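You operate a simulated robot arm through the tools that you are given. There is no shell and no other tool. Be economical: measure what you need, move in short steps, check, and stop when the job is done.

You are at the controls of a simulated two-armed robot. One attempt, no reset.

JOB
The gear has stuck half way: crank it down by hand and pin it.
Fine: power stays off; lever to DOWN and drive to HAND first, drive back to MOTOR at the end.

Only the result counts: the job must be done as asked and must still hold three seconds after the hand-in. Knocking over, shifting, dropping, spilling or breaking anything else fails it.

ROBOT AND FRAMES
Two 6-joint arms with fingered hands on one trunk, on a base that drives. Base frame: it is fixed to the floor where the robot stands at the start and does not move with it; the origin is under the middle of the robot, x ahead of it, y to its left, z up. Readings come in m, rad, newtons and seconds.
The left shoulder is at the start at [0.05, 0.17, 1.035], the right one opposite. With the tool pointing down near the work surface each hand reaches from about 0.48 to 0.76 m from the robot's upright axis, wherever it stands, measured 20 degrees to its own side. Places, roughly: drive knob [0.9, 0.1, 1.1]; gear crank [0.8, 0.1, 0.9]; gear leg [0.8, 0.6, 1]; gear lever [0.9, 0, 1.3]; gear power switch [0.9, 0.1, 1.3]. Payload 3.5 kg a hand.
The TCP of each hand is the grasp point between the finger pads, 0.026 m short of the fingertips. In the tool frame z runs along the fingers and y along their closing line. The gripper opens to 0.132 m. The gripper's body begins 0.073 m behind the TCP. The gripper is a hand of 3 fingers: y runs from the thumb to the fingers, the wrist lies at [0, 0, -0.234] in the tool frame, and closing takes about 1.5 s.
Orientation is told as [roll, pitch, yaw] about the base's x, y, z axes, in that order, counted from this pose: with the fingers straight down and closing along the base's y, the tool's x points along the base's -x, its y along +y and its z along -z.

CONTROLS
- The arms move only by the tool jog_arm. It takes "left_targets", "right_targets" or both (then of equal length, played together; a hand with none holds still); each is a list that holds one entry, the list of rows, each a list of 6 numbers: the shift along the tool's x, y, z in m, then the turn, a rotation vector about the tool's x, y, z in rad. In form: [[[dx, dy, dz, rx, ry, rz], ...]]. A call has 1 to 12 rows; each row is the pose to reach, as a shift and turn from the pose commanded when the call began, along the tool's axes at that moment. "left_grip" and "right_grip" are, for a hand that has rows, the gripper command, from -1 (fully open) to 1 (shut), values between in proportion, set as the call begins (left out, the last holds). Rows are played at 5 a second. More than 0.05 m and 0.15 rad between two rows, or a gripper value outside its range, and nothing of the call is played. A pose out of reach is approached as far as the arm can. The call stops where the force on the tool passes 70 N (or 10 N more than at its start, if that is more) or the arm is blocked; 0.2 s more then pass. Each finger travels about 0.108 m/s and halts on what it meets, pressing with about 30 N; the grip force reading is that of the motor and also rises with nothing between the fingers. The clock runs only during rows and for 0.2 s after the last one: add rows that repeat a pose to give the fingers time. It gives the time, the measured TCP pose, the force on the tool (base axes), the opening and the grip force at its end, in the units of the frame above (readings bear some noise), with the torque about the TCP (base axes, N m) and any sound that the robot's microphone picked up.
- Cameras (640 x 400 px; columns grow to the right, rows downward): "scene" is now at [0.0364, 0.002, 1.6554]; the picture's right is [0.11, -0.99, 0.00], its down [-0.52, -0.06, -0.85] and it looks along [0.85, 0.10, -0.52] (base axes); focal length 294 px, centre (320, 200). "left" rides on the left gripper at [-0.062, 0.003, -0.092] in its tool frame; the picture's right is [-0.05, -1.00, 0.00], its down [0.83, -0.04, -0.56] and it looks along [0.55, -0.03, 0.83] (tool axes); focal length 230 px, centre (320, 200). "right" rides on the right gripper at [0.062, 0.003, -0.092] in its tool frame; the picture's right is [-0.05, 1.00, 0.00], its down [-0.83, -0.04, -0.56] and it looks along [-0.55, -0.03, 0.83] (tool axes); focal length 230 px, centre (320, 200). There is no depth. A picture from a camera that has moved, and an enlarged one, comes with that camera's place and axes in the base frame and with its lens. The place of the scene camera against the robot may be out by one fixed shift of up to 0.025 m in any direction.
- grab_frame(camera): a new picture of that camera. It takes no simulated time.
- move_column(by): slides the trunk up (or, below 0, down) by that many m; the arms and the scene camera ride with it, the base frame stays. It gives what a move gives, with no picture.
- drive_base(legs): drives the robot by 1 to 6 legs, each [ahead, left, turn to the left] in m, m and rad, along the robot's own axes; the way and the turn of a leg run together, so that a leg with both is an arc; at most 1.5 m and 3.142 rad a leg. The arms and the cameras ride along, it lands a little off, and it stops where it bumps. It gives what a move gives.
- grasp_type(shape, hand): the hand has 3 fingers and takes this shape, open, in about a second: jaw (thumb against the fingers, like two jaws); tri (thumb and two fingers); tip (a fingertip pinch); poke (one finger out to press); point (the index stretched); flat (the hand flat); cup (the hand cupped); fist (a fist). The gripper value then closes the fingers along that shape, each until it touches; the sizes above hold for jaw. It gives what a move gives, with no picture.
- turn_head(pan, tilt): turns the head with the scene camera to pan (to the left, within 1.501 rad either way) and tilt (down, from -0.506 to 1.204), counted from straight ahead of the robot. It gives what a move gives.
- inspect(camera, box): a new picture of the part [left, top, right, bottom] of that camera's present view, enlarged. It takes no simulated time.
- hand_in(): hands the job in; it is judged then, once.

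Go step by step. Nothing tells you exact positions but the pictures and the camera data: compare them with the known pose of the tool, close in by small moves and look again before you grip or let go. The budget is 120 turns and 108 pictures, counting those below and the enlarged ones. Unless the task says otherwise, let go and move clear before handing in, and close with one line.

The tools are called after "Emit:" as name(argument=value, ...) on one line, values as JSON. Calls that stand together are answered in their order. jog_arm: Moves the arms, as the interface text tells. Its arguments: {"type":"object","properties":{"left_targets":{"type":"array","items":{"type":"array","items":{"type":"array","items":{"type":"number"}}}},"left_grip":{"type":"number"},"right_targets":{"type":"array","items":{"type":"array","items":{"type":"array","items":{"type":"number"}}}},"right_grip":{"type":"number"}},"required":[]} The other tools are called the same way: move_column (by) slides the trunk up or down; grasp_type (shape, hand) gives the hand a shape; drive_base (legs) drives the base; turn_head (pan, tilt) turns the head that bears the scene camera; grab_frame (camera) takes a picture; inspect (camera, box) takes an enlarged picture of a part of a camera's view; hand_in () hands the job in.

At the start:

```text
t: 0.0
left_eef_pos: [0.6008, 0.2935, 1.0007]
left_orientation: [0.0, 0.0, 0.0]
left_contact_force: [0.1, -0.7, -0.4]
left_moment: [-0.02, -0.02, -0.02]
left_width: 0.1318
left_gripper_force: 0.0
left_shape: jaw
right_eef_pos: [0.6449, -0.1791, 0.9998]
right_orientation: [0.0, -0.001, 0.002]
right_contact_force: [0.8, -0.2, -0.2]
right_moment: [0.01, 0.02, 0.02]
right_width: 0.1319
right_gripper_force: 0.1
right_shape: jaw
trunk travel left (down, up): [-0.65, 0.06]
robot x, y, heading: [-0.0009, -0.0012, -0.002]
head pan, tilt: [0.112, 0.552]
```

scene: 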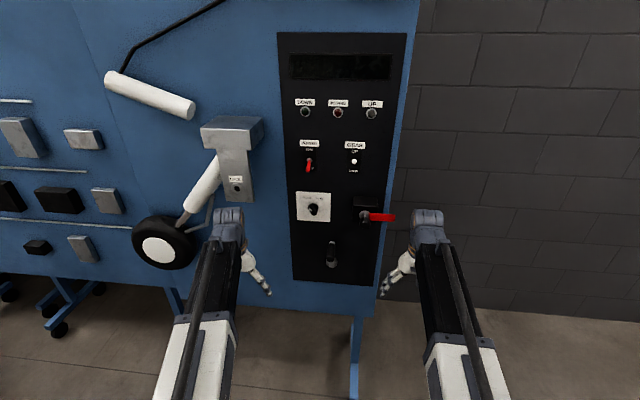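
right: 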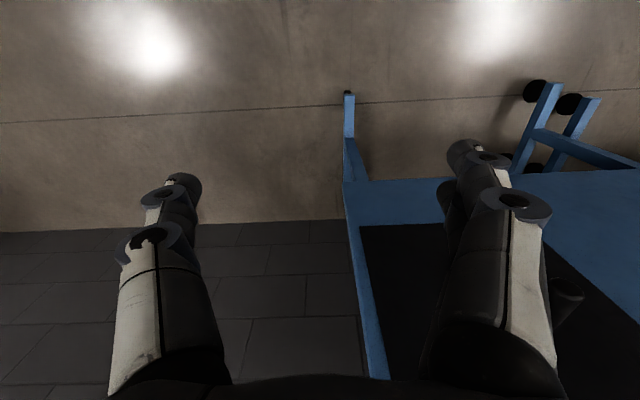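
left: 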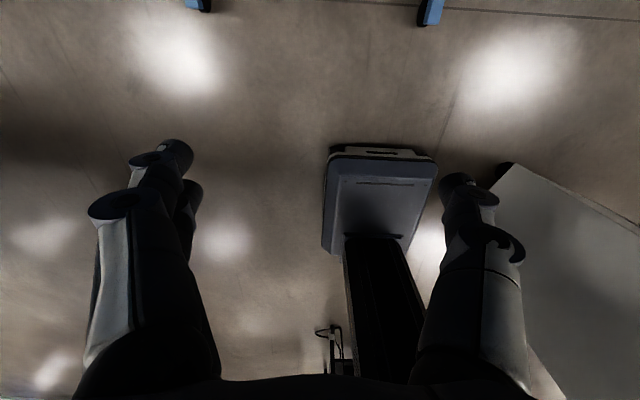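

I see a vertical panel with lamps, a power switch, gear lever, drive knob, a red-handled item and a crank socket. I'll enlarge the parts to read the details.

Emit:
inspect(camera="scene", box=[270, 30, 430, 130])

Emit:
inspect(camera="scene", box=[270, 130, 430, 290])

Emit:
inspect(camera="scene", box=[90, 60, 290, 290])

```text
4.00 times, centred on (350, 80) of scene
camera zoom: at [0.0364, 0.002, 1.6554], right [0.11, -0.99, 0.0], down [-0.52, -0.06, -0.85], along [0.85, 0.1, -0.52], focal length 1175 px, centre (200, 680)
```

zoom: 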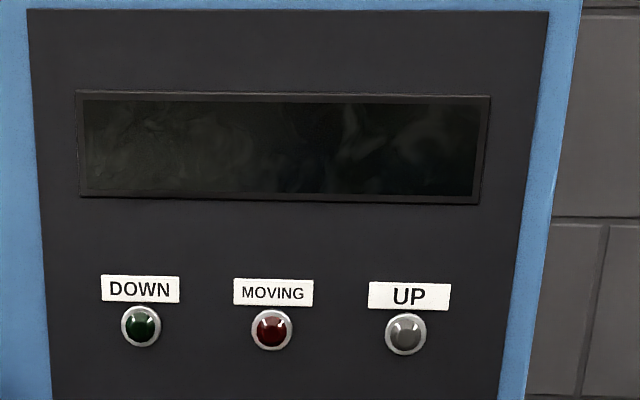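

```text
2.50 times, centred on (350, 210) of scene
camera zoom: at [0.0364, 0.002, 1.6554], right [0.11, -0.99, 0.0], down [-0.52, -0.06, -0.85], along [0.85, 0.1, -0.52], focal length 734 px, centre (245, 175)
```

zoom: 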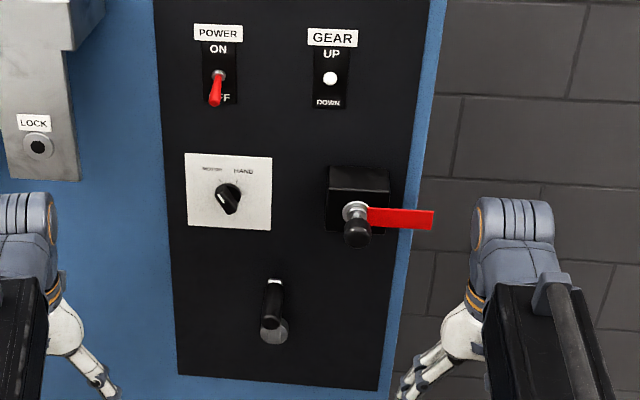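

```text
1.74 times, centred on (190, 175) of scene
camera zoom: at [0.0364, 0.002, 1.6554], right [0.11, -0.99, 0.0], down [-0.52, -0.06, -0.85], along [0.85, 0.1, -0.52], focal length 511 px, centre (546, 244)
```

zoom: 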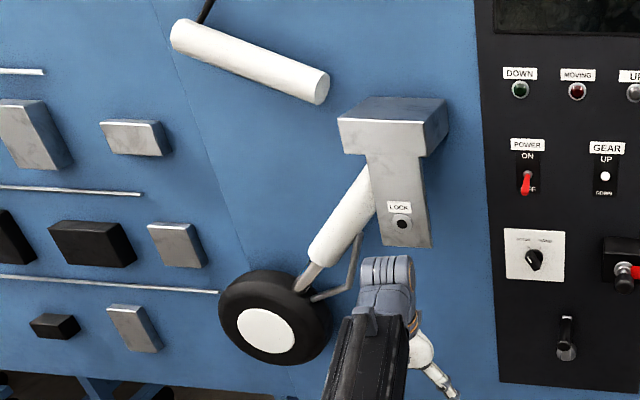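

The power switch is OFF, the knob appears to be at MOTOR, and the flagged pin is stowed at the right of the panel. I'll use the left hand, turning it to point at the panel.

Emit:
jog_arm(left_targets=[[[0, 0, 0, 0, -0.143, 0], [0, 0, 0, 0, -0.286, 0], [0, 0, 0, 0, -0.429, 0], [0, 0, 0, 0, -0.571, 0], [0, 0, 0, 0, -0.714, 0], [0, 0, 0, 0, -0.857, 0], [0, 0, 0, 0, -1.0, 0], [0, 0, 0, 0, -1.143, 0], [0, 0, 0, 0, -1.286, 0], [0, 0, 0, 0, -1.429, 0], [0, 0, 0, 0, -1.571, 0], [0, 0, 0, 0, -1.571, 0]]])

```text
t: 2.6
left_eef_pos: [0.6382, 0.3076, 0.978]
left_orientation: [2.841, -1.569, -2.843]
left_contact_force: [-0.1, -0.4, -0.3]
left_moment: [0.0, 0.0, 0.0]
left_width: 0.132
left_gripper_force: 0.1
left_shape: jaw
left hand out of reach, approached as far as the arm can: row 5, 6, 7, 8, 9, 10, 11, 12
right_eef_pos: [0.6451, -0.1793, 0.9987]
right_orientation: [-0.001, 0.0, 0.001]
right_contact_force: [0.1, -0.5, 0.8]
right_moment: [0.02, 0.0, 0.02]
right_width: 0.1318
right_gripper_force: 0.1
right_shape: jaw
trunk travel left (down, up): [-0.65, 0.06]
robot x, y, heading: [-0.0037, -0.0014, -0.001]
head pan, tilt: [0.112, 0.552]
```

The left hand now points at the panel. I'll look through its camera and the scene.

Emit:
grab_frame(camera="left")

Emit:
grab_frame(camera="scene")

```text
101 pictures are left
camera left: at [0.5458, 0.3117, 1.0391], right [0.0, -1.0, 0.05], down [-0.55, -0.04, -0.83], along [0.83, -0.03, -0.55], focal length 230 px, centre (320, 200)
```

left: 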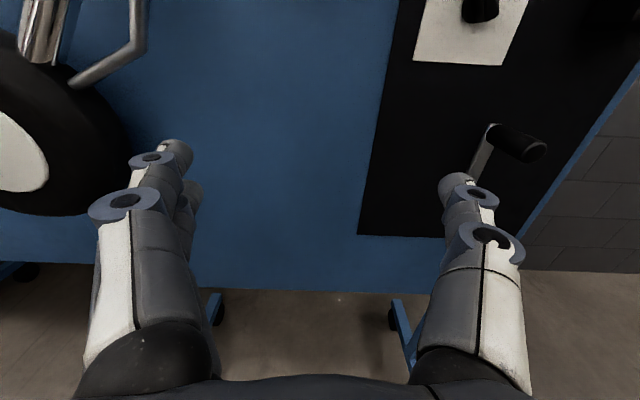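

```text
100 pictures are left
camera scene: at [0.0364, 0.002, 1.6554], right [0.11, -0.99, 0.0], down [-0.52, -0.06, -0.85], along [0.85, 0.1, -0.52], focal length 294 px, centre (320, 200)
```

scene: 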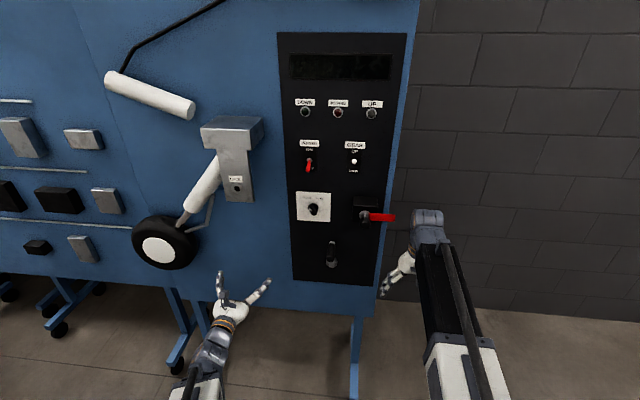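

I triangulated the crank handle's outer end to about [0.80, 0.06, 0.952]. I'll zoom in on the switch details and the pin.

Emit:
inspect(camera="scene", box=[295, 135, 375, 185])

Emit:
inspect(camera="scene", box=[290, 185, 402, 275])

Emit:
inspect(camera="scene", box=[190, 105, 280, 215])

```text
8.00 times, centred on (335, 160) of scene
camera zoom: at [0.0364, 0.002, 1.6554], right [0.11, -0.99, 0.0], down [-0.52, -0.06, -0.85], along [0.85, 0.1, -0.52], focal length 2350 px, centre (200, 520)
```

zoom: 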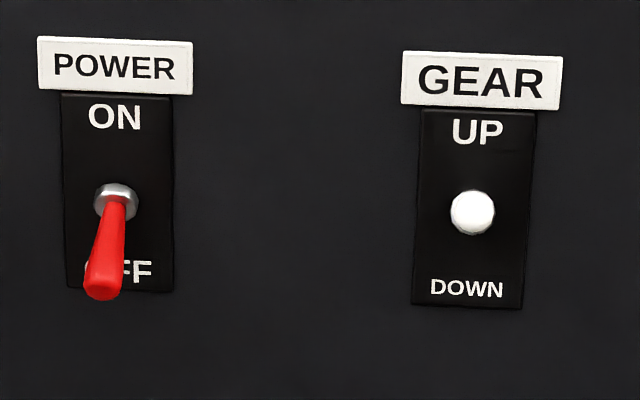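

```text
4.44 times, centred on (346, 230) of scene
camera zoom: at [0.0364, 0.002, 1.6554], right [0.11, -0.99, 0.0], down [-0.52, -0.06, -0.85], along [0.85, 0.1, -0.52], focal length 1306 px, centre (204, 67)
```

zoom: 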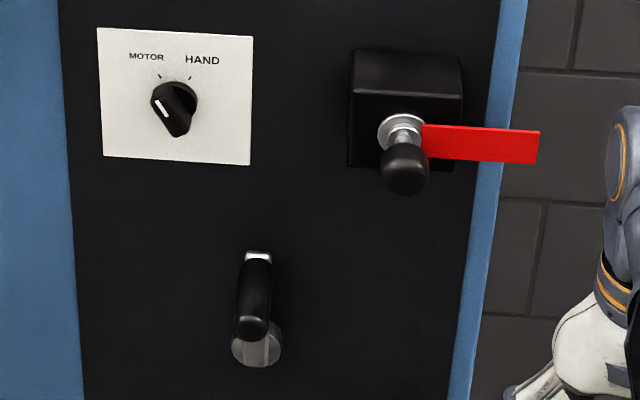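

```text
3.64 times, centred on (235, 160) of scene
camera zoom: at [0.0364, 0.002, 1.6554], right [0.11, -0.99, 0.0], down [-0.52, -0.06, -0.85], along [0.85, 0.1, -0.52], focal length 1068 px, centre (629, 346)
```

zoom: 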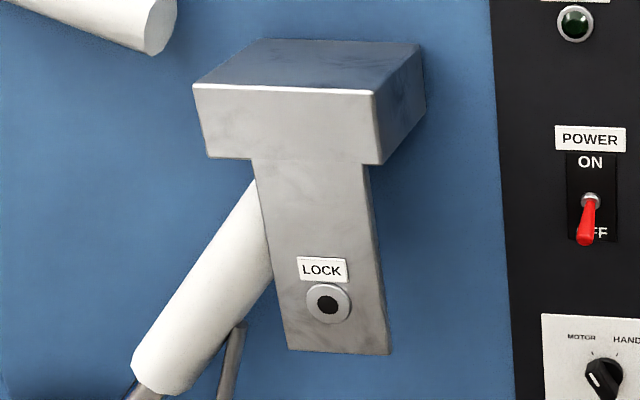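

Lever ball is estimated near [0.85, 0, 1.29]. I'll bring the left hand up in front of the lever at a standoff with fingers closing.

Emit:
jog_arm(left_targets=[[[-0.036, -0.0284, 0.008, 0, 0, 0], [-0.072, -0.0568, 0.016, 0, 0, 0], [-0.108, -0.0852, 0.024, 0, 0, 0], [-0.144, -0.1136, 0.032, 0, 0, 0], [-0.18, -0.142, 0.04, 0, 0, 0], [-0.216, -0.1704, 0.048, 0, 0, 0], [-0.252, -0.1988, 0.056, 0, 0, 0], [-0.288, -0.2272, 0.064, 0, 0, 0], [-0.324, -0.2556, 0.072, 0, 0, 0], [-0.36, -0.284, 0.08, 0, 0, 0], [-0.36, -0.284, 0.08, 0, 0, 0]]], left_grip=1)

Emit:
grab_frame(camera="left")

Emit:
grab_frame(camera="scene")

```text
t: 5.0
left_eef_pos: [0.7186, 0.0239, 1.3394]
left_orientation: [1.514, -1.572, -1.513]
left_contact_force: [-0.1, -0.5, 0.1]
left_moment: [-0.01, -0.01, -0.03]
left_width: 0.0
left_gripper_force: 29.9
left_shape: jaw
left hand out of reach, approached as far as the arm can: row 1, 2, 3, 4, 5, 6, 7
right_eef_pos: [0.6447, -0.1787, 0.9998]
right_orientation: [0.0, 0.002, 0.001]
right_contact_force: [0.1, -0.4, 0.5]
right_moment: [0.01, 0.02, -0.01]
right_width: 0.1322
right_gripper_force: 0.0
right_shape: jaw
trunk travel left (down, up): [-0.65, 0.06]
robot x, y, heading: [0.0041, 0.0017, -0.001]
head pan, tilt: [0.112, 0.552]
```

```text
96 pictures are left
camera left: at [0.6262, 0.0271, 1.4016], right [0.0, -1.0, 0.05], down [-0.56, -0.04, -0.83], along [0.83, -0.03, -0.55], focal length 230 px, centre (320, 200)
```

left: 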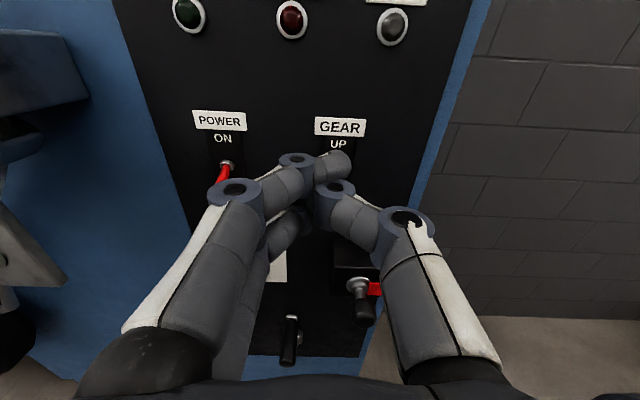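

```text
95 pictures are left
camera scene: at [0.0363, 0.002, 1.6554], right [0.11, -0.99, 0.0], down [-0.52, -0.06, -0.85], along [0.85, 0.1, -0.52], focal length 294 px, centre (320, 200)
```

scene: 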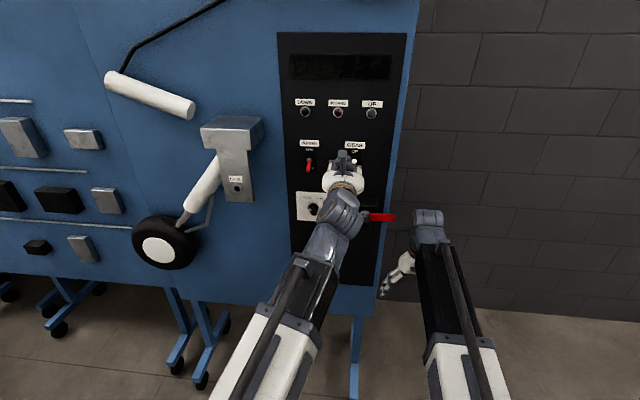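

The closed jaw is bulky and hides the lever. I'll try the poke shape for pressing it.

Emit:
grasp_type(hand="left", shape="poke")

Emit:
grab_frame(camera="left")

Emit:
inspect(camera="scene", box=[285, 120, 405, 220])

```text
t: 5.9
left_eef_pos: [0.719, 0.0231, 1.3397]
left_orientation: [2.357, -1.571, -2.358]
left_contact_force: [-0.5, 0.1, 0.1]
left_moment: [-0.01, 0.0, 0.05]
left_width: 0.0001
left_gripper_force: 0.1
left_shape: poke
right_eef_pos: [0.644, -0.1786, 0.9997]
right_orientation: [0.001, -0.001, 0.0]
right_contact_force: [-0.5, -0.1, 0.5]
right_moment: [0.03, 0.01, 0.0]
right_width: 0.132
right_gripper_force: 0.1
right_shape: jaw
trunk travel left (down, up): [-0.65, 0.06]
robot x, y, heading: [0.0031, 0.0005, 0.002]
head pan, tilt: [0.112, 0.552]
```

```text
94 pictures are left
camera left: at [0.6263, 0.0273, 1.4013], right [0.0, -1.0, 0.05], down [-0.55, -0.04, -0.83], along [0.83, -0.03, -0.55], focal length 230 px, centre (320, 200)
```

left: 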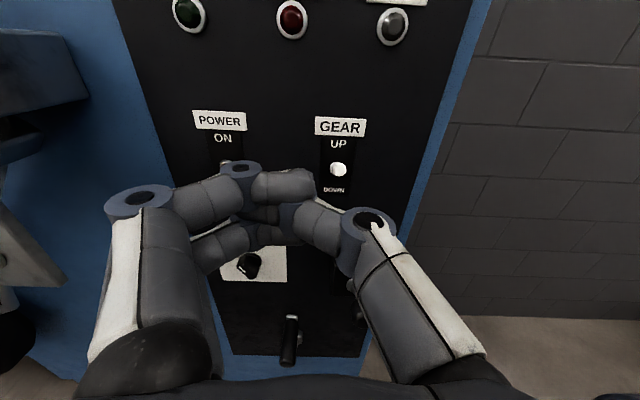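

```text
4.00 times, centred on (345, 170) of scene
camera zoom: at [0.0364, 0.0019, 1.6554], right [0.11, -0.99, 0.0], down [-0.52, -0.06, -0.85], along [0.85, 0.1, -0.52], focal length 1175 px, centre (220, 320)
```

zoom: 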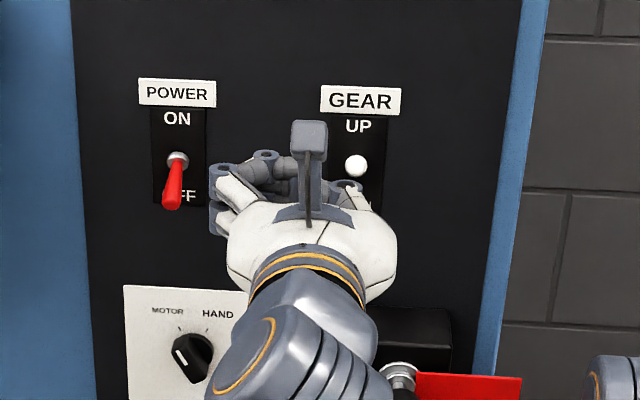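

In poke shape all fingers look curled. I'll check whether the open command extends the pressing finger.

Emit:
jog_arm(left_targets=[[[0, 0, 0, 0, 0, 0], [0, 0, 0, 0, 0, 0], [0, 0, 0, 0, 0, 0], [0, 0, 0, 0, 0, 0], [0, 0, 0, 0, 0, 0], [0, 0, 0, 0, 0, 0]]], left_grip=-1)

Emit:
grab_frame(camera="left")

```text
t: 7.3
left_eef_pos: [0.7185, 0.0248, 1.3396]
left_orientation: [2.538, -1.57, -2.538]
left_contact_force: [0.0, -0.3, -0.3]
left_moment: [-0.01, -0.01, 0.02]
left_width: 0.0
left_gripper_force: 0.0
left_shape: poke
right_eef_pos: [0.6438, -0.1782, 1.0002]
right_orientation: [-0.002, 0.0, 0.001]
right_contact_force: [0.6, 0.4, 0.3]
right_moment: [0.02, 0.02, 0.04]
right_width: 0.132
right_gripper_force: 0.1
right_shape: jaw
trunk travel left (down, up): [-0.65, 0.06]
robot x, y, heading: [0.0036, 0.0013, -0.0]
head pan, tilt: [0.112, 0.552]
```

```text
92 pictures are left
camera left: at [0.6263, 0.0273, 1.4013], right [0.0, -1.0, 0.05], down [-0.55, -0.04, -0.83], along [0.83, -0.03, -0.55], focal length 230 px, centre (320, 200)
```

left: 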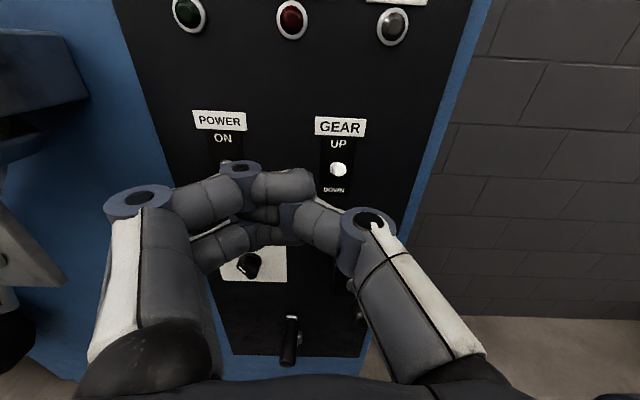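

The panel plane is at x≈0.902 and the lever ball is near [0.86, 0, 1.29]. I'll go back to the jaw shape and push with an extended finger, keeping the thumb away from the power switch.

Emit:
grasp_type(hand="left", shape="jaw")

Emit:
jog_arm(left_targets=[[[-0.01, -0.03, 0.0, 0, 0, 0], [-0.02, -0.06, 0.0, 0, 0, 0], [-0.02, -0.09, 0.0, 0, 0, 0], [-0.02, -0.09, 0.03, 0, 0, 0], [-0.02, -0.09, 0.06, 0, 0, 0], [-0.02, -0.09, 0.06, 0, 0, 0]]], left_grip=-1)

Emit:
grab_frame(camera="left")

Emit:
inspect(camera="scene", box=[285, 100, 445, 220])

```text
t: 8.2
left_eef_pos: [0.7184, 0.0239, 1.3401]
left_orientation: [2.481, -1.57, -2.481]
left_contact_force: [-0.7, -0.9, -0.3]
left_moment: [0.0, 0.0, 0.01]
left_width: 0.1321
left_gripper_force: 0.1
left_shape: jaw
right_eef_pos: [0.6444, -0.1793, 1.0007]
right_orientation: [0.0, 0.0, 0.0]
right_contact_force: [-0.3, 0.7, 0.3]
right_moment: [0.02, -0.02, 0.0]
right_width: 0.132
right_gripper_force: 0.1
right_shape: jaw
trunk travel left (down, up): [-0.65, 0.06]
robot x, y, heading: [0.0011, -0.0007, 0.004]
head pan, tilt: [0.112, 0.552]
```

```text
t: 9.6
left_eef_pos: [0.7778, -0.0661, 1.3597]
left_orientation: [2.489, -1.572, -2.489]
left_contact_force: [-0.9, 1.2, -0.3]
left_moment: [0.01, -0.02, 0.06]
left_width: 0.132
left_gripper_force: 0.0
left_shape: jaw
right_eef_pos: [0.6456, -0.1792, 1.0004]
right_orientation: [0.0, -0.001, 0.0]
right_contact_force: [-0.2, 1.3, 0.4]
right_moment: [0.03, 0.02, -0.01]
right_width: 0.1319
right_gripper_force: 0.0
right_shape: jaw
trunk travel left (down, up): [-0.65, 0.06]
robot x, y, heading: [0.0008, -0.0004, -0.0]
head pan, tilt: [0.112, 0.552]
```

```text
91 pictures are left
camera left: at [0.6865, -0.0628, 1.4205], right [0.0, -1.0, 0.05], down [-0.56, -0.04, -0.83], along [0.83, -0.03, -0.55], focal length 230 px, centre (320, 200)
```

left: 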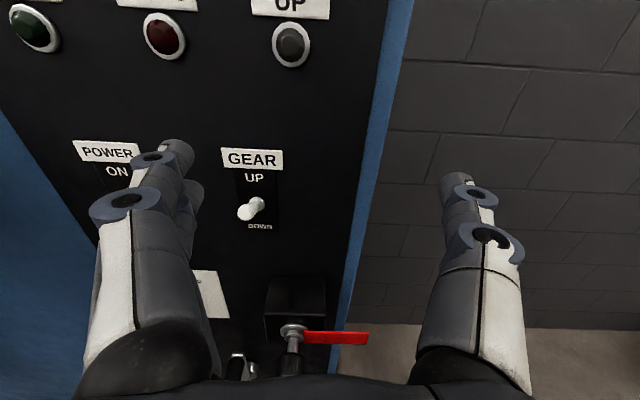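

```text
3.33 times, centred on (365, 160) of scene
camera zoom: at [0.0362, 0.0019, 1.6554], right [0.11, -0.99, 0.0], down [-0.52, -0.06, -0.85], along [0.85, 0.1, -0.52], focal length 979 px, centre (170, 333)
```

zoom: 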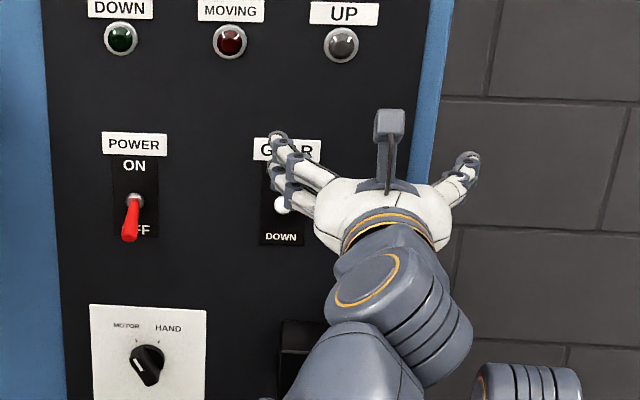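

The lever is clearly up, with the ball at [0.86, -0.004, 1.291]. I'll move the fingers over it, then press downward.

Emit:
jog_arm(left_targets=[[[0, -0.009, 0.033, 0, 0, 0], [0, -0.009, 0.067, 0, 0, 0], [0.01, -0.009, 0.067, 0, 0, 0], [0.02, -0.009, 0.067, 0, 0, 0], [0.03, -0.009, 0.067, 0, 0, 0], [0.04, -0.009, 0.067, 0, 0, 0], [0.05, -0.009, 0.067, 0, 0, 0]]])

Emit:
grab_frame(camera="left")

Emit:
inspect(camera="scene", box=[285, 100, 445, 220])

```text
t: 11.2
left_eef_pos: [0.8445, -0.0757, 1.3094]
left_orientation: [2.844, -1.57, -2.845]
left_contact_force: [-1.2, -0.4, 1.3]
left_moment: [0.13, -0.02, 0.05]
left_width: 0.1321
left_gripper_force: 0.1
left_shape: jaw
right_eef_pos: [0.6453, -0.1788, 1.0003]
right_orientation: [0.001, 0.0, -0.001]
right_contact_force: [-1.1, 0.1, 0.7]
right_moment: [-0.02, 0.02, -0.06]
right_width: 0.132
right_gripper_force: 0.0
right_shape: jaw
trunk travel left (down, up): [-0.65, 0.06]
robot x, y, heading: [0.0038, 0.0009, 0.003]
head pan, tilt: [0.112, 0.552]
```

```text
89 pictures are left
camera left: at [0.7521, -0.072, 1.3714], right [0.0, -1.0, 0.05], down [-0.55, -0.04, -0.83], along [0.83, -0.03, -0.55], focal length 230 px, centre (320, 200)
```

left: 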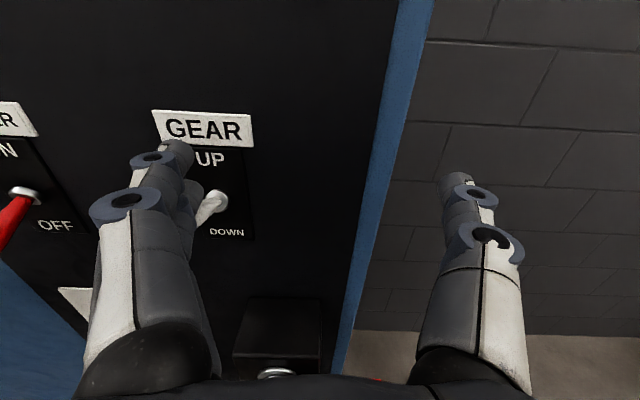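

```text
3.33 times, centred on (365, 160) of scene
camera zoom: at [0.0359, 0.0019, 1.6554], right [0.11, -0.99, 0.0], down [-0.52, -0.06, -0.85], along [0.85, 0.1, -0.52], focal length 979 px, centre (170, 333)
```

zoom: 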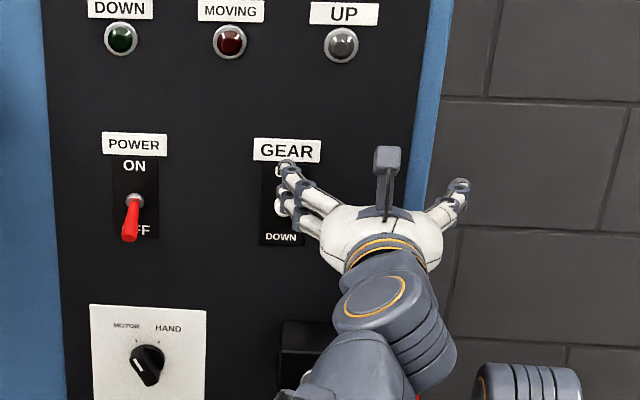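

The fingers are slightly left of the ball. I'll lift, shift 1 cm to the right and press down again.

Emit:
jog_arm(left_targets=[[[-0.025, 0, 0, 0, 0, 0], [-0.025, -0.012, 0, 0, 0, 0], [-0.01, -0.012, 0, 0, 0, 0], [0.0, -0.012, 0, 0, 0, 0], [0.01, -0.012, 0, 0, 0, 0], [0.02, -0.012, 0, 0, 0, 0], [0.028, -0.012, 0, 0, 0, 0]]])

Emit:
grab_frame(camera="left")

Emit:
inspect(camera="scene", box=[285, 100, 445, 220])

```text
t: 12.8
left_eef_pos: [0.8458, -0.089, 1.2813]
left_orientation: [2.439, -1.57, -2.438]
left_contact_force: [0.2, -1.3, 0.5]
left_moment: [0.07, 0.01, -0.03]
left_width: 0.1316
left_gripper_force: 0.1
left_shape: jaw
right_eef_pos: [0.6452, -0.1791, 1.0001]
right_orientation: [0.001, -0.001, 0.001]
right_contact_force: [0.7, -0.1, -0.6]
right_moment: [0.0, 0.01, 0.02]
right_width: 0.1315
right_gripper_force: 0.1
right_shape: jaw
trunk travel left (down, up): [-0.65, 0.06]
robot x, y, heading: [-0.0005, -0.0015, 0.008]
head pan, tilt: [0.112, 0.552]
```

```text
87 pictures are left
camera left: at [0.7527, -0.0844, 1.3427], right [0.0, -1.0, 0.05], down [-0.55, -0.04, -0.83], along [0.83, -0.03, -0.55], focal length 230 px, centre (320, 200)
```

left: 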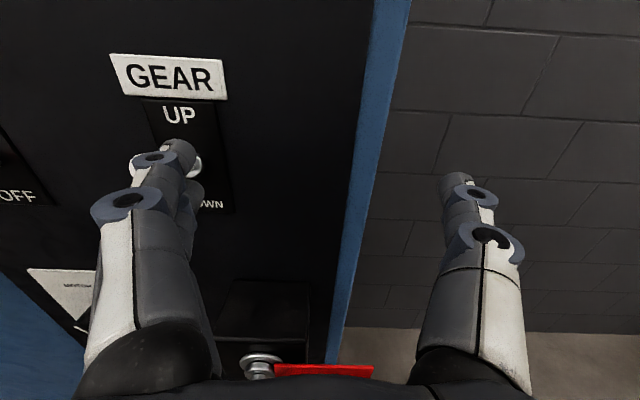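

```text
3.33 times, centred on (365, 160) of scene
camera zoom: at [0.0364, 0.0017, 1.6554], right [0.11, -0.99, 0.0], down [-0.52, -0.06, -0.85], along [0.85, 0.1, -0.52], focal length 979 px, centre (170, 333)
```

zoom: 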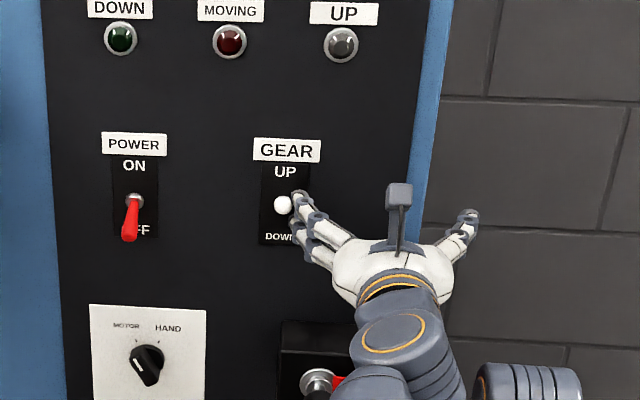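

That first alignment was actually about right; now the fingers passed to the right of the ball. I'll go back and press down at y≈-0.078.

Emit:
jog_arm(left_targets=[[[-0.04, 0, 0, 0, 0, 0], [-0.04, 0.013, 0, 0, 0, 0], [-0.02, 0.013, 0, 0, 0, 0], [-0.012, 0.013, 0, 0, 0, 0], [-0.004, 0.013, 0, 0, 0, 0], [0.004, 0.013, 0, 0, 0, 0], [0.012, 0.013, 0, 0, 0, 0]]])

Emit:
grab_frame(camera="left")

Emit:
inspect(camera="scene", box=[285, 100, 445, 220])

```text
t: 14.4
left_eef_pos: [0.8434, -0.075, 1.2759]
left_orientation: [2.648, -1.56, -2.648]
left_contact_force: [3.2, 1.5, 29.8]
left_moment: [2.24, -0.64, -0.15]
left_width: 0.132
left_gripper_force: 0.0
left_shape: jaw
right_eef_pos: [0.6427, -0.18, 1.0023]
right_orientation: [0.0, -0.001, 0.001]
right_contact_force: [0.1, 0.0, 0.1]
right_moment: [0.01, -0.02, 0.0]
right_width: 0.1319
right_gripper_force: 0.1
right_shape: jaw
trunk travel left (down, up): [-0.65, 0.06]
robot x, y, heading: [0.0006, -0.0004, 0.002]
head pan, tilt: [0.112, 0.552]
```

```text
85 pictures are left
camera left: at [0.75, -0.0712, 1.3365], right [0.0, -1.0, 0.05], down [-0.55, -0.04, -0.84], along [0.84, -0.03, -0.55], focal length 230 px, centre (320, 200)
```

left: 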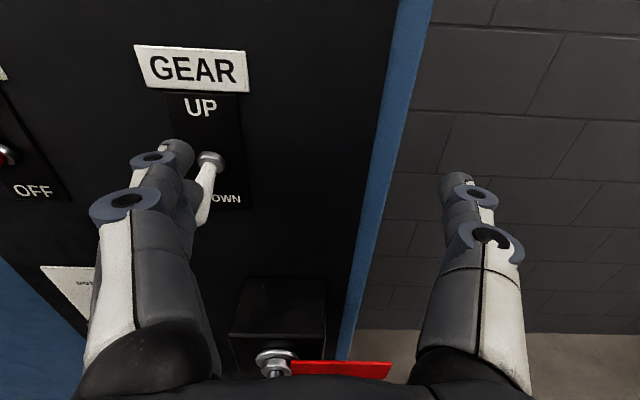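

```text
3.33 times, centred on (365, 160) of scene
camera zoom: at [0.0332, 0.0022, 1.6561], right [0.11, -0.99, 0.0], down [-0.52, -0.06, -0.85], along [0.85, 0.1, -0.52], focal length 979 px, centre (170, 333)
```

zoom: 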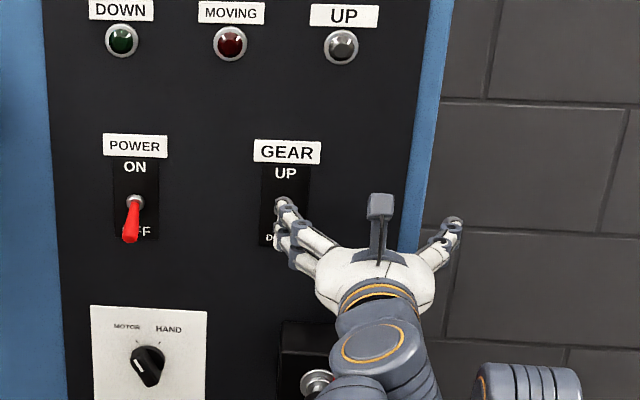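

The lever has gone down with 30 N pressing on its stop. I'll retreat and check it.

Emit:
jog_arm(left_targets=[[[-0.03, 0, 0, 0, 0, 0], [-0.03, 0, -0.04, 0, 0, 0], [-0.01, 0.03, -0.08, 0, 0, 0], [0.02, 0.07, -0.09, 0, 0, 0], [0.05, 0.1, -0.1, 0, 0, 0], [0.07, 0.14, -0.1, 0, 0, 0], [0.09, 0.18, -0.1, 0, 0, 0], [0.09, 0.2, -0.1, 0, 0, 0]]])

Emit:
grab_frame(camera="left")

Emit:
inspect(camera="scene", box=[285, 130, 405, 230])

```text
refused: row 3 steps farther than a row can; nothing moved
```

```text
83 pictures are left
camera left: at [0.75, -0.0712, 1.3365], right [0.0, -1.0, 0.05], down [-0.55, -0.04, -0.84], along [0.84, -0.03, -0.55], focal length 230 px, centre (320, 200)
```

left: 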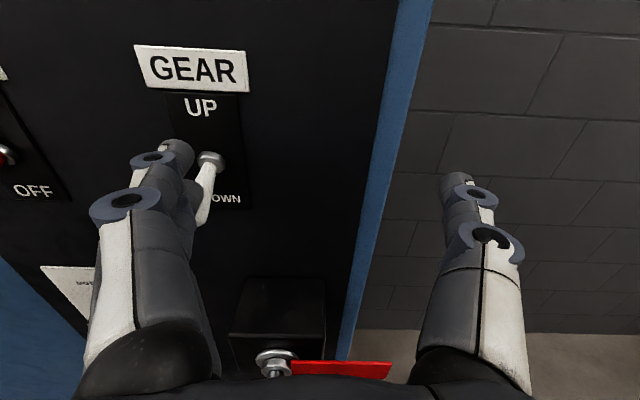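

```text
4.00 times, centred on (345, 180) of scene
camera zoom: at [0.0332, 0.0022, 1.6561], right [0.11, -0.99, 0.0], down [-0.52, -0.06, -0.85], along [0.85, 0.1, -0.52], focal length 1175 px, centre (220, 280)
```

zoom: 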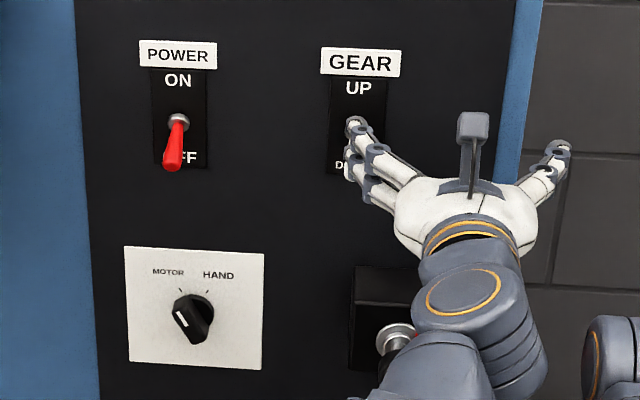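

Nothing moved; one step was too long. I'll resend with smaller steps.

Emit:
jog_arm(left_targets=[[[-0.03, 0, 0, 0, 0, 0], [-0.03, 0, -0.045, 0, 0, 0], [-0.03, 0.01, -0.09, 0, 0, 0], [-0.005, 0.05, -0.09, 0, 0, 0], [0.02, 0.09, -0.09, 0, 0, 0], [0.045, 0.13, -0.09, 0, 0, 0], [0.07, 0.17, -0.09, 0, 0, 0], [0.1, 0.2, -0.09, 0, 0, 0], [0.12, 0.2, -0.09, 0, 0, 0]]])

Emit:
grab_frame(camera="left")

Emit:
inspect(camera="scene", box=[285, 130, 405, 230])

```text
t: 16.4
left_eef_pos: [0.7548, 0.1255, 1.1494]
left_orientation: [1.086, -1.57, -1.085]
left_contact_force: [-0.4, 0.4, -0.5]
left_moment: [0.01, 0.0, 0.0]
left_width: 0.1318
left_gripper_force: 0.1
left_shape: jaw
right_eef_pos: [0.6453, -0.1793, 1.0004]
right_orientation: [0.0, 0.0, 0.001]
right_contact_force: [-0.3, -1.0, 0.1]
right_moment: [-0.02, 0.03, 0.0]
right_width: 0.1323
right_gripper_force: 0.0
right_shape: jaw
trunk travel left (down, up): [-0.65, 0.06]
robot x, y, heading: [-0.0023, -0.0027, -0.003]
head pan, tilt: [0.112, 0.552]
```

```text
81 pictures are left
camera left: at [0.6627, 0.1292, 1.2101], right [0.0, -1.0, 0.05], down [-0.56, -0.04, -0.83], along [0.83, -0.03, -0.55], focal length 230 px, centre (320, 200)
```

left: 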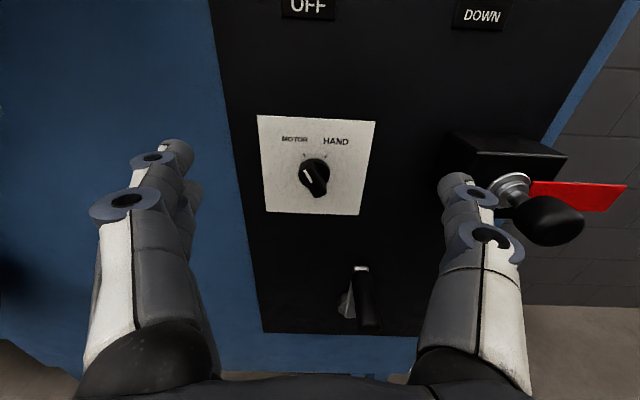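

```text
4.00 times, centred on (345, 180) of scene
camera zoom: at [0.0365, 0.002, 1.6554], right [0.11, -0.99, 0.0], down [-0.52, -0.06, -0.85], along [0.85, 0.1, -0.52], focal length 1175 px, centre (220, 280)
```

zoom: 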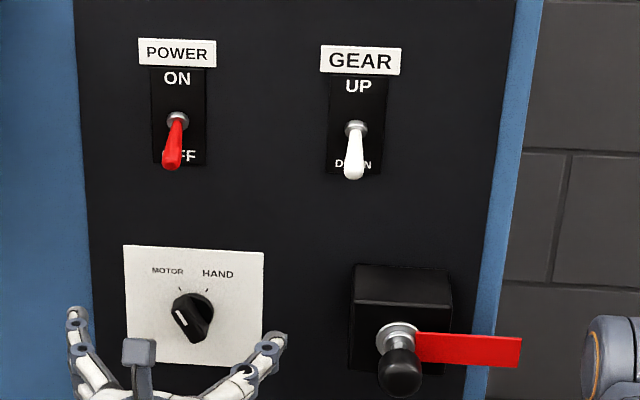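

The lever is at DOWN. Now I'll take close looks at the knob and the pin.

Emit:
inspect(camera="left", box=[250, 110, 390, 220])

Emit:
inspect(camera="left", box=[440, 110, 640, 260])

```text
3.64 times, centred on (320, 165) of left
camera zoom: at [0.6627, 0.1292, 1.2101], right [0.0, -1.0, 0.05], down [-0.56, -0.04, -0.83], along [0.83, -0.03, -0.55], focal length 837 px, centre (320, 327)
```

zoom: 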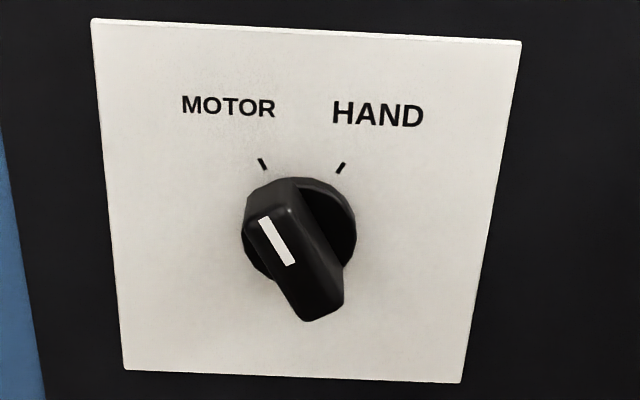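

```text
2.67 times, centred on (540, 185) of left
camera zoom: at [0.6627, 0.1292, 1.2101], right [0.0, -1.0, 0.05], down [-0.56, -0.04, -0.83], along [0.83, -0.03, -0.55], focal length 614 px, centre (-267, 240)
```

zoom: 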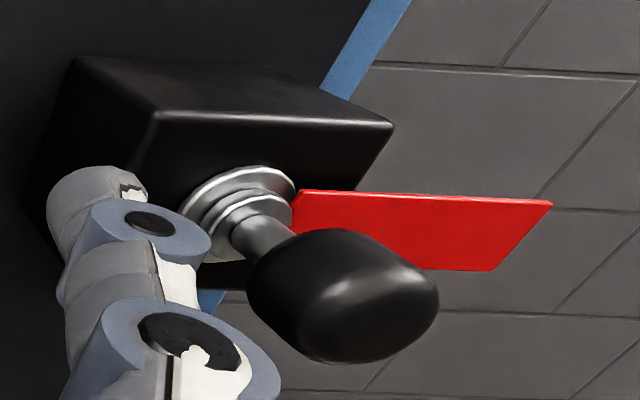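

Knob centre is about [0.89, 0.129, 1.092], pointing about 28° left to MOTOR. I'll roll the hand to match and approach.

Emit:
jog_arm(left_targets=[[[0.014, 0.001, 0, 0, 0, -0.123], [0.028, 0.002, 0, 0, 0, -0.245], [0.042, 0.003, 0, 0, 0, -0.37], [0.057, 0.0035, 0.0, 0, 0, -0.49], [0.057, 0.0035, 0.045, 0, 0, -0.49], [0.057, 0.0035, 0.045, 0, 0, -0.49]]])

Emit:
grab_frame(camera="left")

Emit:
inspect(camera="scene", box=[285, 160, 405, 260])

```text
t: 17.8
left_eef_pos: [0.8014, 0.1295, 1.0926]
left_orientation: [-1.57, -1.081, 1.571]
left_contact_force: [0.0, -0.3, -0.6]
left_moment: [0.01, 0.02, -0.01]
left_width: 0.1321
left_gripper_force: 0.0
left_shape: jaw
right_eef_pos: [0.644, -0.1789, 0.9995]
right_orientation: [0.0, 0.001, 0.0]
right_contact_force: [0.4, -0.3, -0.4]
right_moment: [0.01, -0.01, -0.02]
right_width: 0.1319
right_gripper_force: 0.0
right_shape: jaw
trunk travel left (down, up): [-0.65, 0.06]
robot x, y, heading: [0.0022, -0.0012, 0.003]
head pan, tilt: [0.112, 0.552]
```

```text
77 pictures are left
camera left: at [0.7082, 0.161, 1.145], right [0.0, -0.86, 0.52], down [-0.56, -0.43, -0.71], along [0.83, -0.29, -0.48], focal length 230 px, centre (320, 200)
```

left: 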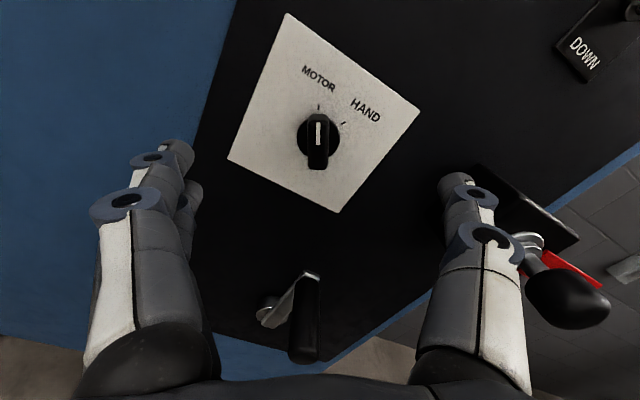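

```text
4.00 times, centred on (345, 210) of scene
camera zoom: at [0.0363, 0.002, 1.6554], right [0.11, -0.99, 0.0], down [-0.52, -0.06, -0.85], along [0.85, 0.1, -0.52], focal length 1175 px, centre (220, 160)
```

zoom: 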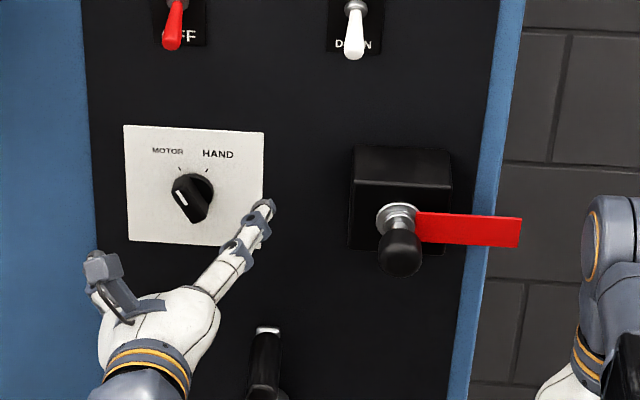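

The alignment is good: the bar is upright in the hand view and centred. I'll advance and close on it.

Emit:
jog_arm(left_targets=[[[0, 0, 0.03, 0, 0, 0], [0, 0, 0.045, 0, 0, 0], [0, 0, 0.058, 0, 0, 0], [0, 0, 0.058, 0, 0, 0]]])

Emit:
jog_arm(left_targets=[[[0, 0, 0, 0, 0, 0], [0, 0, 0, 0, 0, 0], [0, 0, 0, 0, 0, 0], [0, 0, 0, 0, 0, 0], [0, 0, 0, 0, 0, 0], [0, 0, 0, 0, 0, 0], [0, 0, 0, 0, 0, 0], [0, 0, 0, 0, 0, 0]]], left_grip=1)

Emit:
grab_frame(camera="left")

```text
t: 18.8
left_eef_pos: [0.858, 0.1297, 1.0937]
left_orientation: [-1.573, -1.081, 1.573]
left_contact_force: [0.4, 0.7, 0.0]
left_moment: [0.0, 0.01, -0.02]
left_width: 0.132
left_gripper_force: 0.1
left_shape: jaw
right_eef_pos: [0.6445, -0.1792, 1.0]
right_orientation: [0.0, -0.001, 0.0]
right_contact_force: [-0.1, -0.4, 0.2]
right_moment: [-0.03, -0.02, 0.01]
right_width: 0.1317
right_gripper_force: 0.1
right_shape: jaw
trunk travel left (down, up): [-0.65, 0.06]
robot x, y, heading: [-0.0033, -0.0018, -0.001]
head pan, tilt: [0.112, 0.552]
```

```text
t: 20.6
left_eef_pos: [0.8597, 0.1293, 1.0932]
left_orientation: [-1.572, -1.082, 1.569]
left_contact_force: [3.7, 0.3, 0.5]
left_moment: [-0.02, 0.03, -0.01]
left_width: 0.0106
left_gripper_force: 30.4
left_shape: jaw
right_eef_pos: [0.6459, -0.1789, 0.9994]
right_orientation: [0.001, 0.0, -0.001]
right_contact_force: [-0.7, -0.4, 0.2]
right_moment: [0.0, -0.02, 0.02]
right_width: 0.1321
right_gripper_force: 0.0
right_shape: jaw
trunk travel left (down, up): [-0.65, 0.06]
robot x, y, heading: [-0.0001, 0.0022, 0.003]
head pan, tilt: [0.112, 0.552]
```

```text
75 pictures are left
camera left: at [0.7663, 0.1615, 1.145], right [0.0, -0.86, 0.52], down [-0.55, -0.43, -0.71], along [0.83, -0.29, -0.48], focal length 230 px, centre (320, 200)
```

left: 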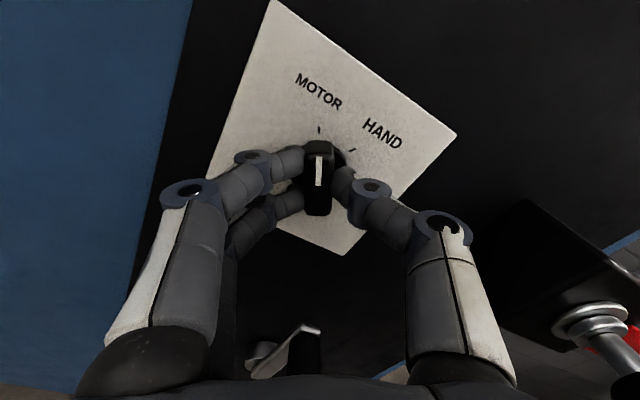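

Knob bar is gripped (about 11 mm). I'll turn it clockwise about 1 rad toward HAND.

Emit:
jog_arm(left_targets=[[[0, 0, 0, 0, 0, 0.12], [0, 0, 0, 0, 0, 0.24], [0, 0, 0, 0, 0, 0.36], [0, 0, 0, 0, 0, 0.48], [0, 0, 0, 0, 0, 0.6], [0, 0, 0, 0, 0, 0.72], [0, 0, 0, 0, 0, 0.84], [0, 0, 0, 0, 0, 0.96], [0, 0, 0, 0, 0, 1.04], [0, 0, 0, 0, 0, 1.04]]])

Emit:
grab_frame(camera="left")

```text
t: 22.8
left_eef_pos: [0.8593, 0.1286, 1.0913]
left_orientation: [1.568, -1.016, -1.57]
left_contact_force: [2.2, -8.5, -1.9]
left_moment: [-0.01, 0.06, -0.15]
left_width: 0.0101
left_gripper_force: 29.9
left_shape: jaw
right_eef_pos: [0.6462, -0.1803, 0.999]
right_orientation: [0.001, -0.001, 0.0]
right_contact_force: [0.8, -0.2, 0.7]
right_moment: [0.02, 0.01, 0.05]
right_width: 0.1319
right_gripper_force: 0.1
right_shape: jaw
trunk travel left (down, up): [-0.65, 0.06]
robot x, y, heading: [-0.0034, 0.0019, 0.003]
head pan, tilt: [0.112, 0.552]
```

```text
74 pictures are left
camera left: at [0.7663, 0.0989, 1.1459], right [0.0, -0.88, -0.48], down [-0.56, 0.4, -0.73], along [0.83, 0.27, -0.49], focal length 230 px, centre (320, 200)
```

left: 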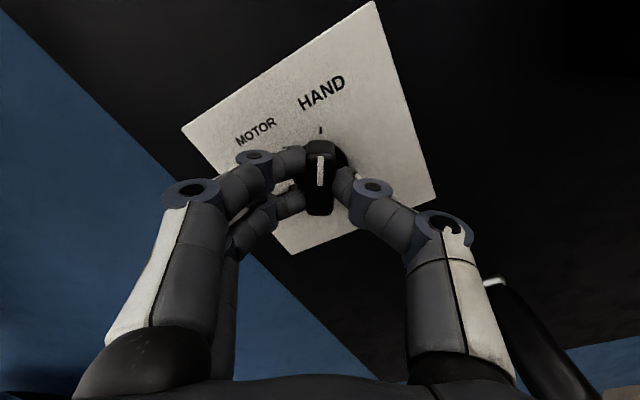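

The knob now points at the HAND tick. I'll release, back off and roll back.

Emit:
jog_arm(left_targets=[[[0, 0, 0, 0, 0, 0], [0, 0, 0, 0, 0, 0], [0, 0, 0, 0, 0, 0], [0, 0, 0, 0, 0, 0], [0, 0, -0.02, 0, 0, 0], [0, 0, -0.06, 0, 0, 0], [0, 0, -0.105, 0, 0, 0], [0, 0, -0.105, 0, 0, -0.14], [0, 0, -0.105, 0, 0, -0.28], [0, 0, -0.105, 0, 0, -0.42], [0, 0, -0.105, 0, 0, -0.55], [0, 0, -0.105, 0, 0, -0.55]]], left_grip=-1)

Emit:
grab_frame(camera="left")

Emit:
inspect(camera="scene", box=[285, 180, 405, 280])

```text
t: 25.4
left_eef_pos: [0.752, 0.1286, 1.0926]
left_orientation: [-1.9, -1.569, 1.9]
left_contact_force: [-0.1, -1.2, 0.3]
left_moment: [0.06, 0.0, -0.03]
left_width: 0.1319
left_gripper_force: 0.0
left_shape: jaw
right_eef_pos: [0.6446, -0.1788, 0.9998]
right_orientation: [-0.001, 0.0, 0.002]
right_contact_force: [1.2, 0.4, -0.3]
right_moment: [0.03, 0.0, -0.01]
right_width: 0.132
right_gripper_force: 0.1
right_shape: jaw
trunk travel left (down, up): [-0.65, 0.06]
robot x, y, heading: [0.0008, 0.003, 0.002]
head pan, tilt: [0.112, 0.552]
```

```text
73 pictures are left
camera left: at [0.6606, 0.1328, 1.1534], right [0.0, -1.0, 0.05], down [-0.55, -0.04, -0.83], along [0.83, -0.03, -0.55], focal length 230 px, centre (320, 200)
```

left: 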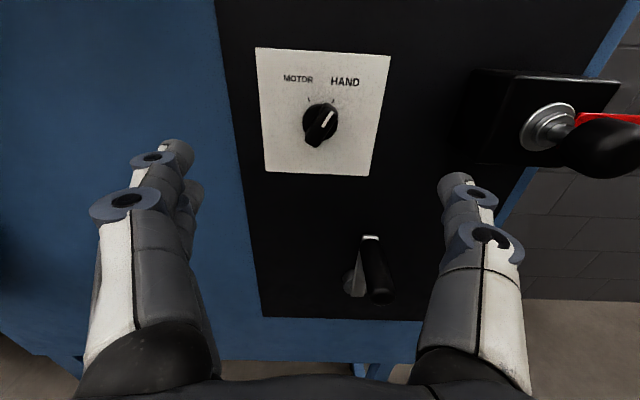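

```text
4.00 times, centred on (345, 230) of scene
camera zoom: at [0.0363, 0.002, 1.6554], right [0.11, -0.99, 0.0], down [-0.52, -0.06, -0.85], along [0.85, 0.1, -0.52], focal length 1175 px, centre (220, 80)
```

zoom: 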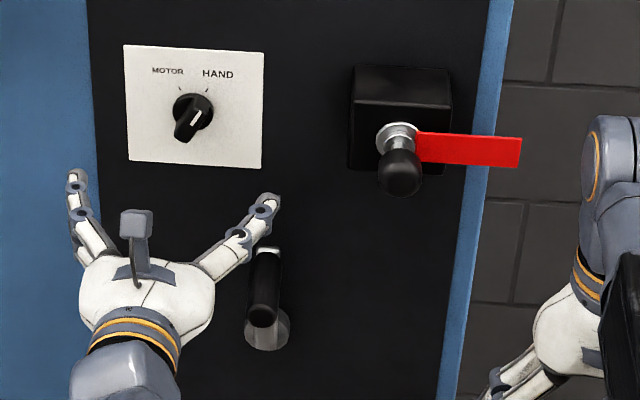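

HAND is set. The crank handle's tip is near [0.795, 0.06, 0.955] with the hub near [0.88, 0.06, 0.856]. I'll line up in front of the handle and move the right arm aside.

Emit:
jog_arm(left_targets=[[[0.035, -0.017, -0.02, 0, 0, 0], [0.07, -0.034, -0.04, 0, 0, 0], [0.105, -0.05, -0.04, 0, 0, 0], [0.138, -0.067, -0.04, 0, 0, 0], [0.138, -0.067, -0.04, 0, 0, 0]]], right_targets=[[[0, -0.03, 0, 0, 0, 0], [0, -0.06, 0, 0, 0, 0], [0, -0.09, 0, 0, 0, 0], [0, -0.12, 0, 0, 0, 0], [0, -0.12, 0, 0, 0, 0]]])

Emit:
grab_frame(camera="left")

Emit:
grab_frame(camera="scene")

```text
t: 26.6
left_eef_pos: [0.7122, 0.0624, 0.9521]
left_orientation: [2.699, -1.57, -2.697]
left_contact_force: [-0.4, -0.3, -0.1]
left_moment: [0.01, -0.04, 0.0]
left_width: 0.1319
left_gripper_force: 0.1
left_shape: jaw
right_eef_pos: [0.6452, -0.3001, 0.9999]
right_orientation: [0.0, 0.001, -0.001]
right_contact_force: [0.0, -0.2, -0.6]
right_moment: [-0.01, 0.01, -0.01]
right_width: 0.1318
right_gripper_force: 0.0
right_shape: jaw
trunk travel left (down, up): [-0.65, 0.06]
robot x, y, heading: [0.0014, -0.0005, 0.0]
head pan, tilt: [0.112, 0.552]
```

```text
71 pictures are left
camera left: at [0.6208, 0.0665, 1.015], right [0.0, -1.0, 0.05], down [-0.55, -0.04, -0.83], along [0.83, -0.03, -0.55], focal length 230 px, centre (320, 200)
```

left: 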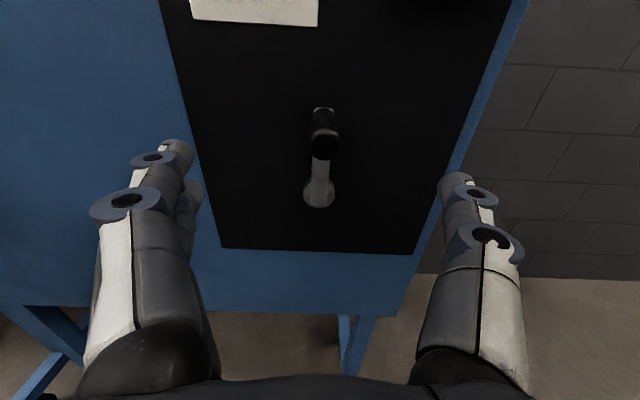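

```text
70 pictures are left
camera scene: at [0.0363, 0.002, 1.6554], right [0.11, -0.99, 0.0], down [-0.52, -0.06, -0.85], along [0.85, 0.1, -0.52], focal length 294 px, centre (320, 200)
```

scene: 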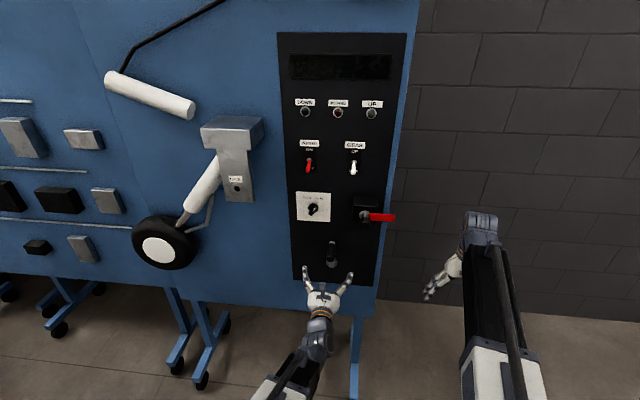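

Emit:
inspect(camera="left", box=[260, 80, 400, 230])

```text
2.67 times, centred on (330, 155) of left
camera zoom: at [0.6208, 0.0665, 1.015], right [0.0, -1.0, 0.05], down [-0.55, -0.04, -0.83], along [0.83, -0.03, -0.55], focal length 614 px, centre (293, 320)
```

zoom: 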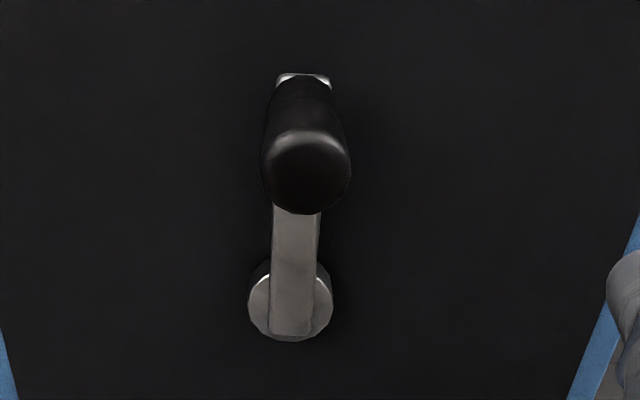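

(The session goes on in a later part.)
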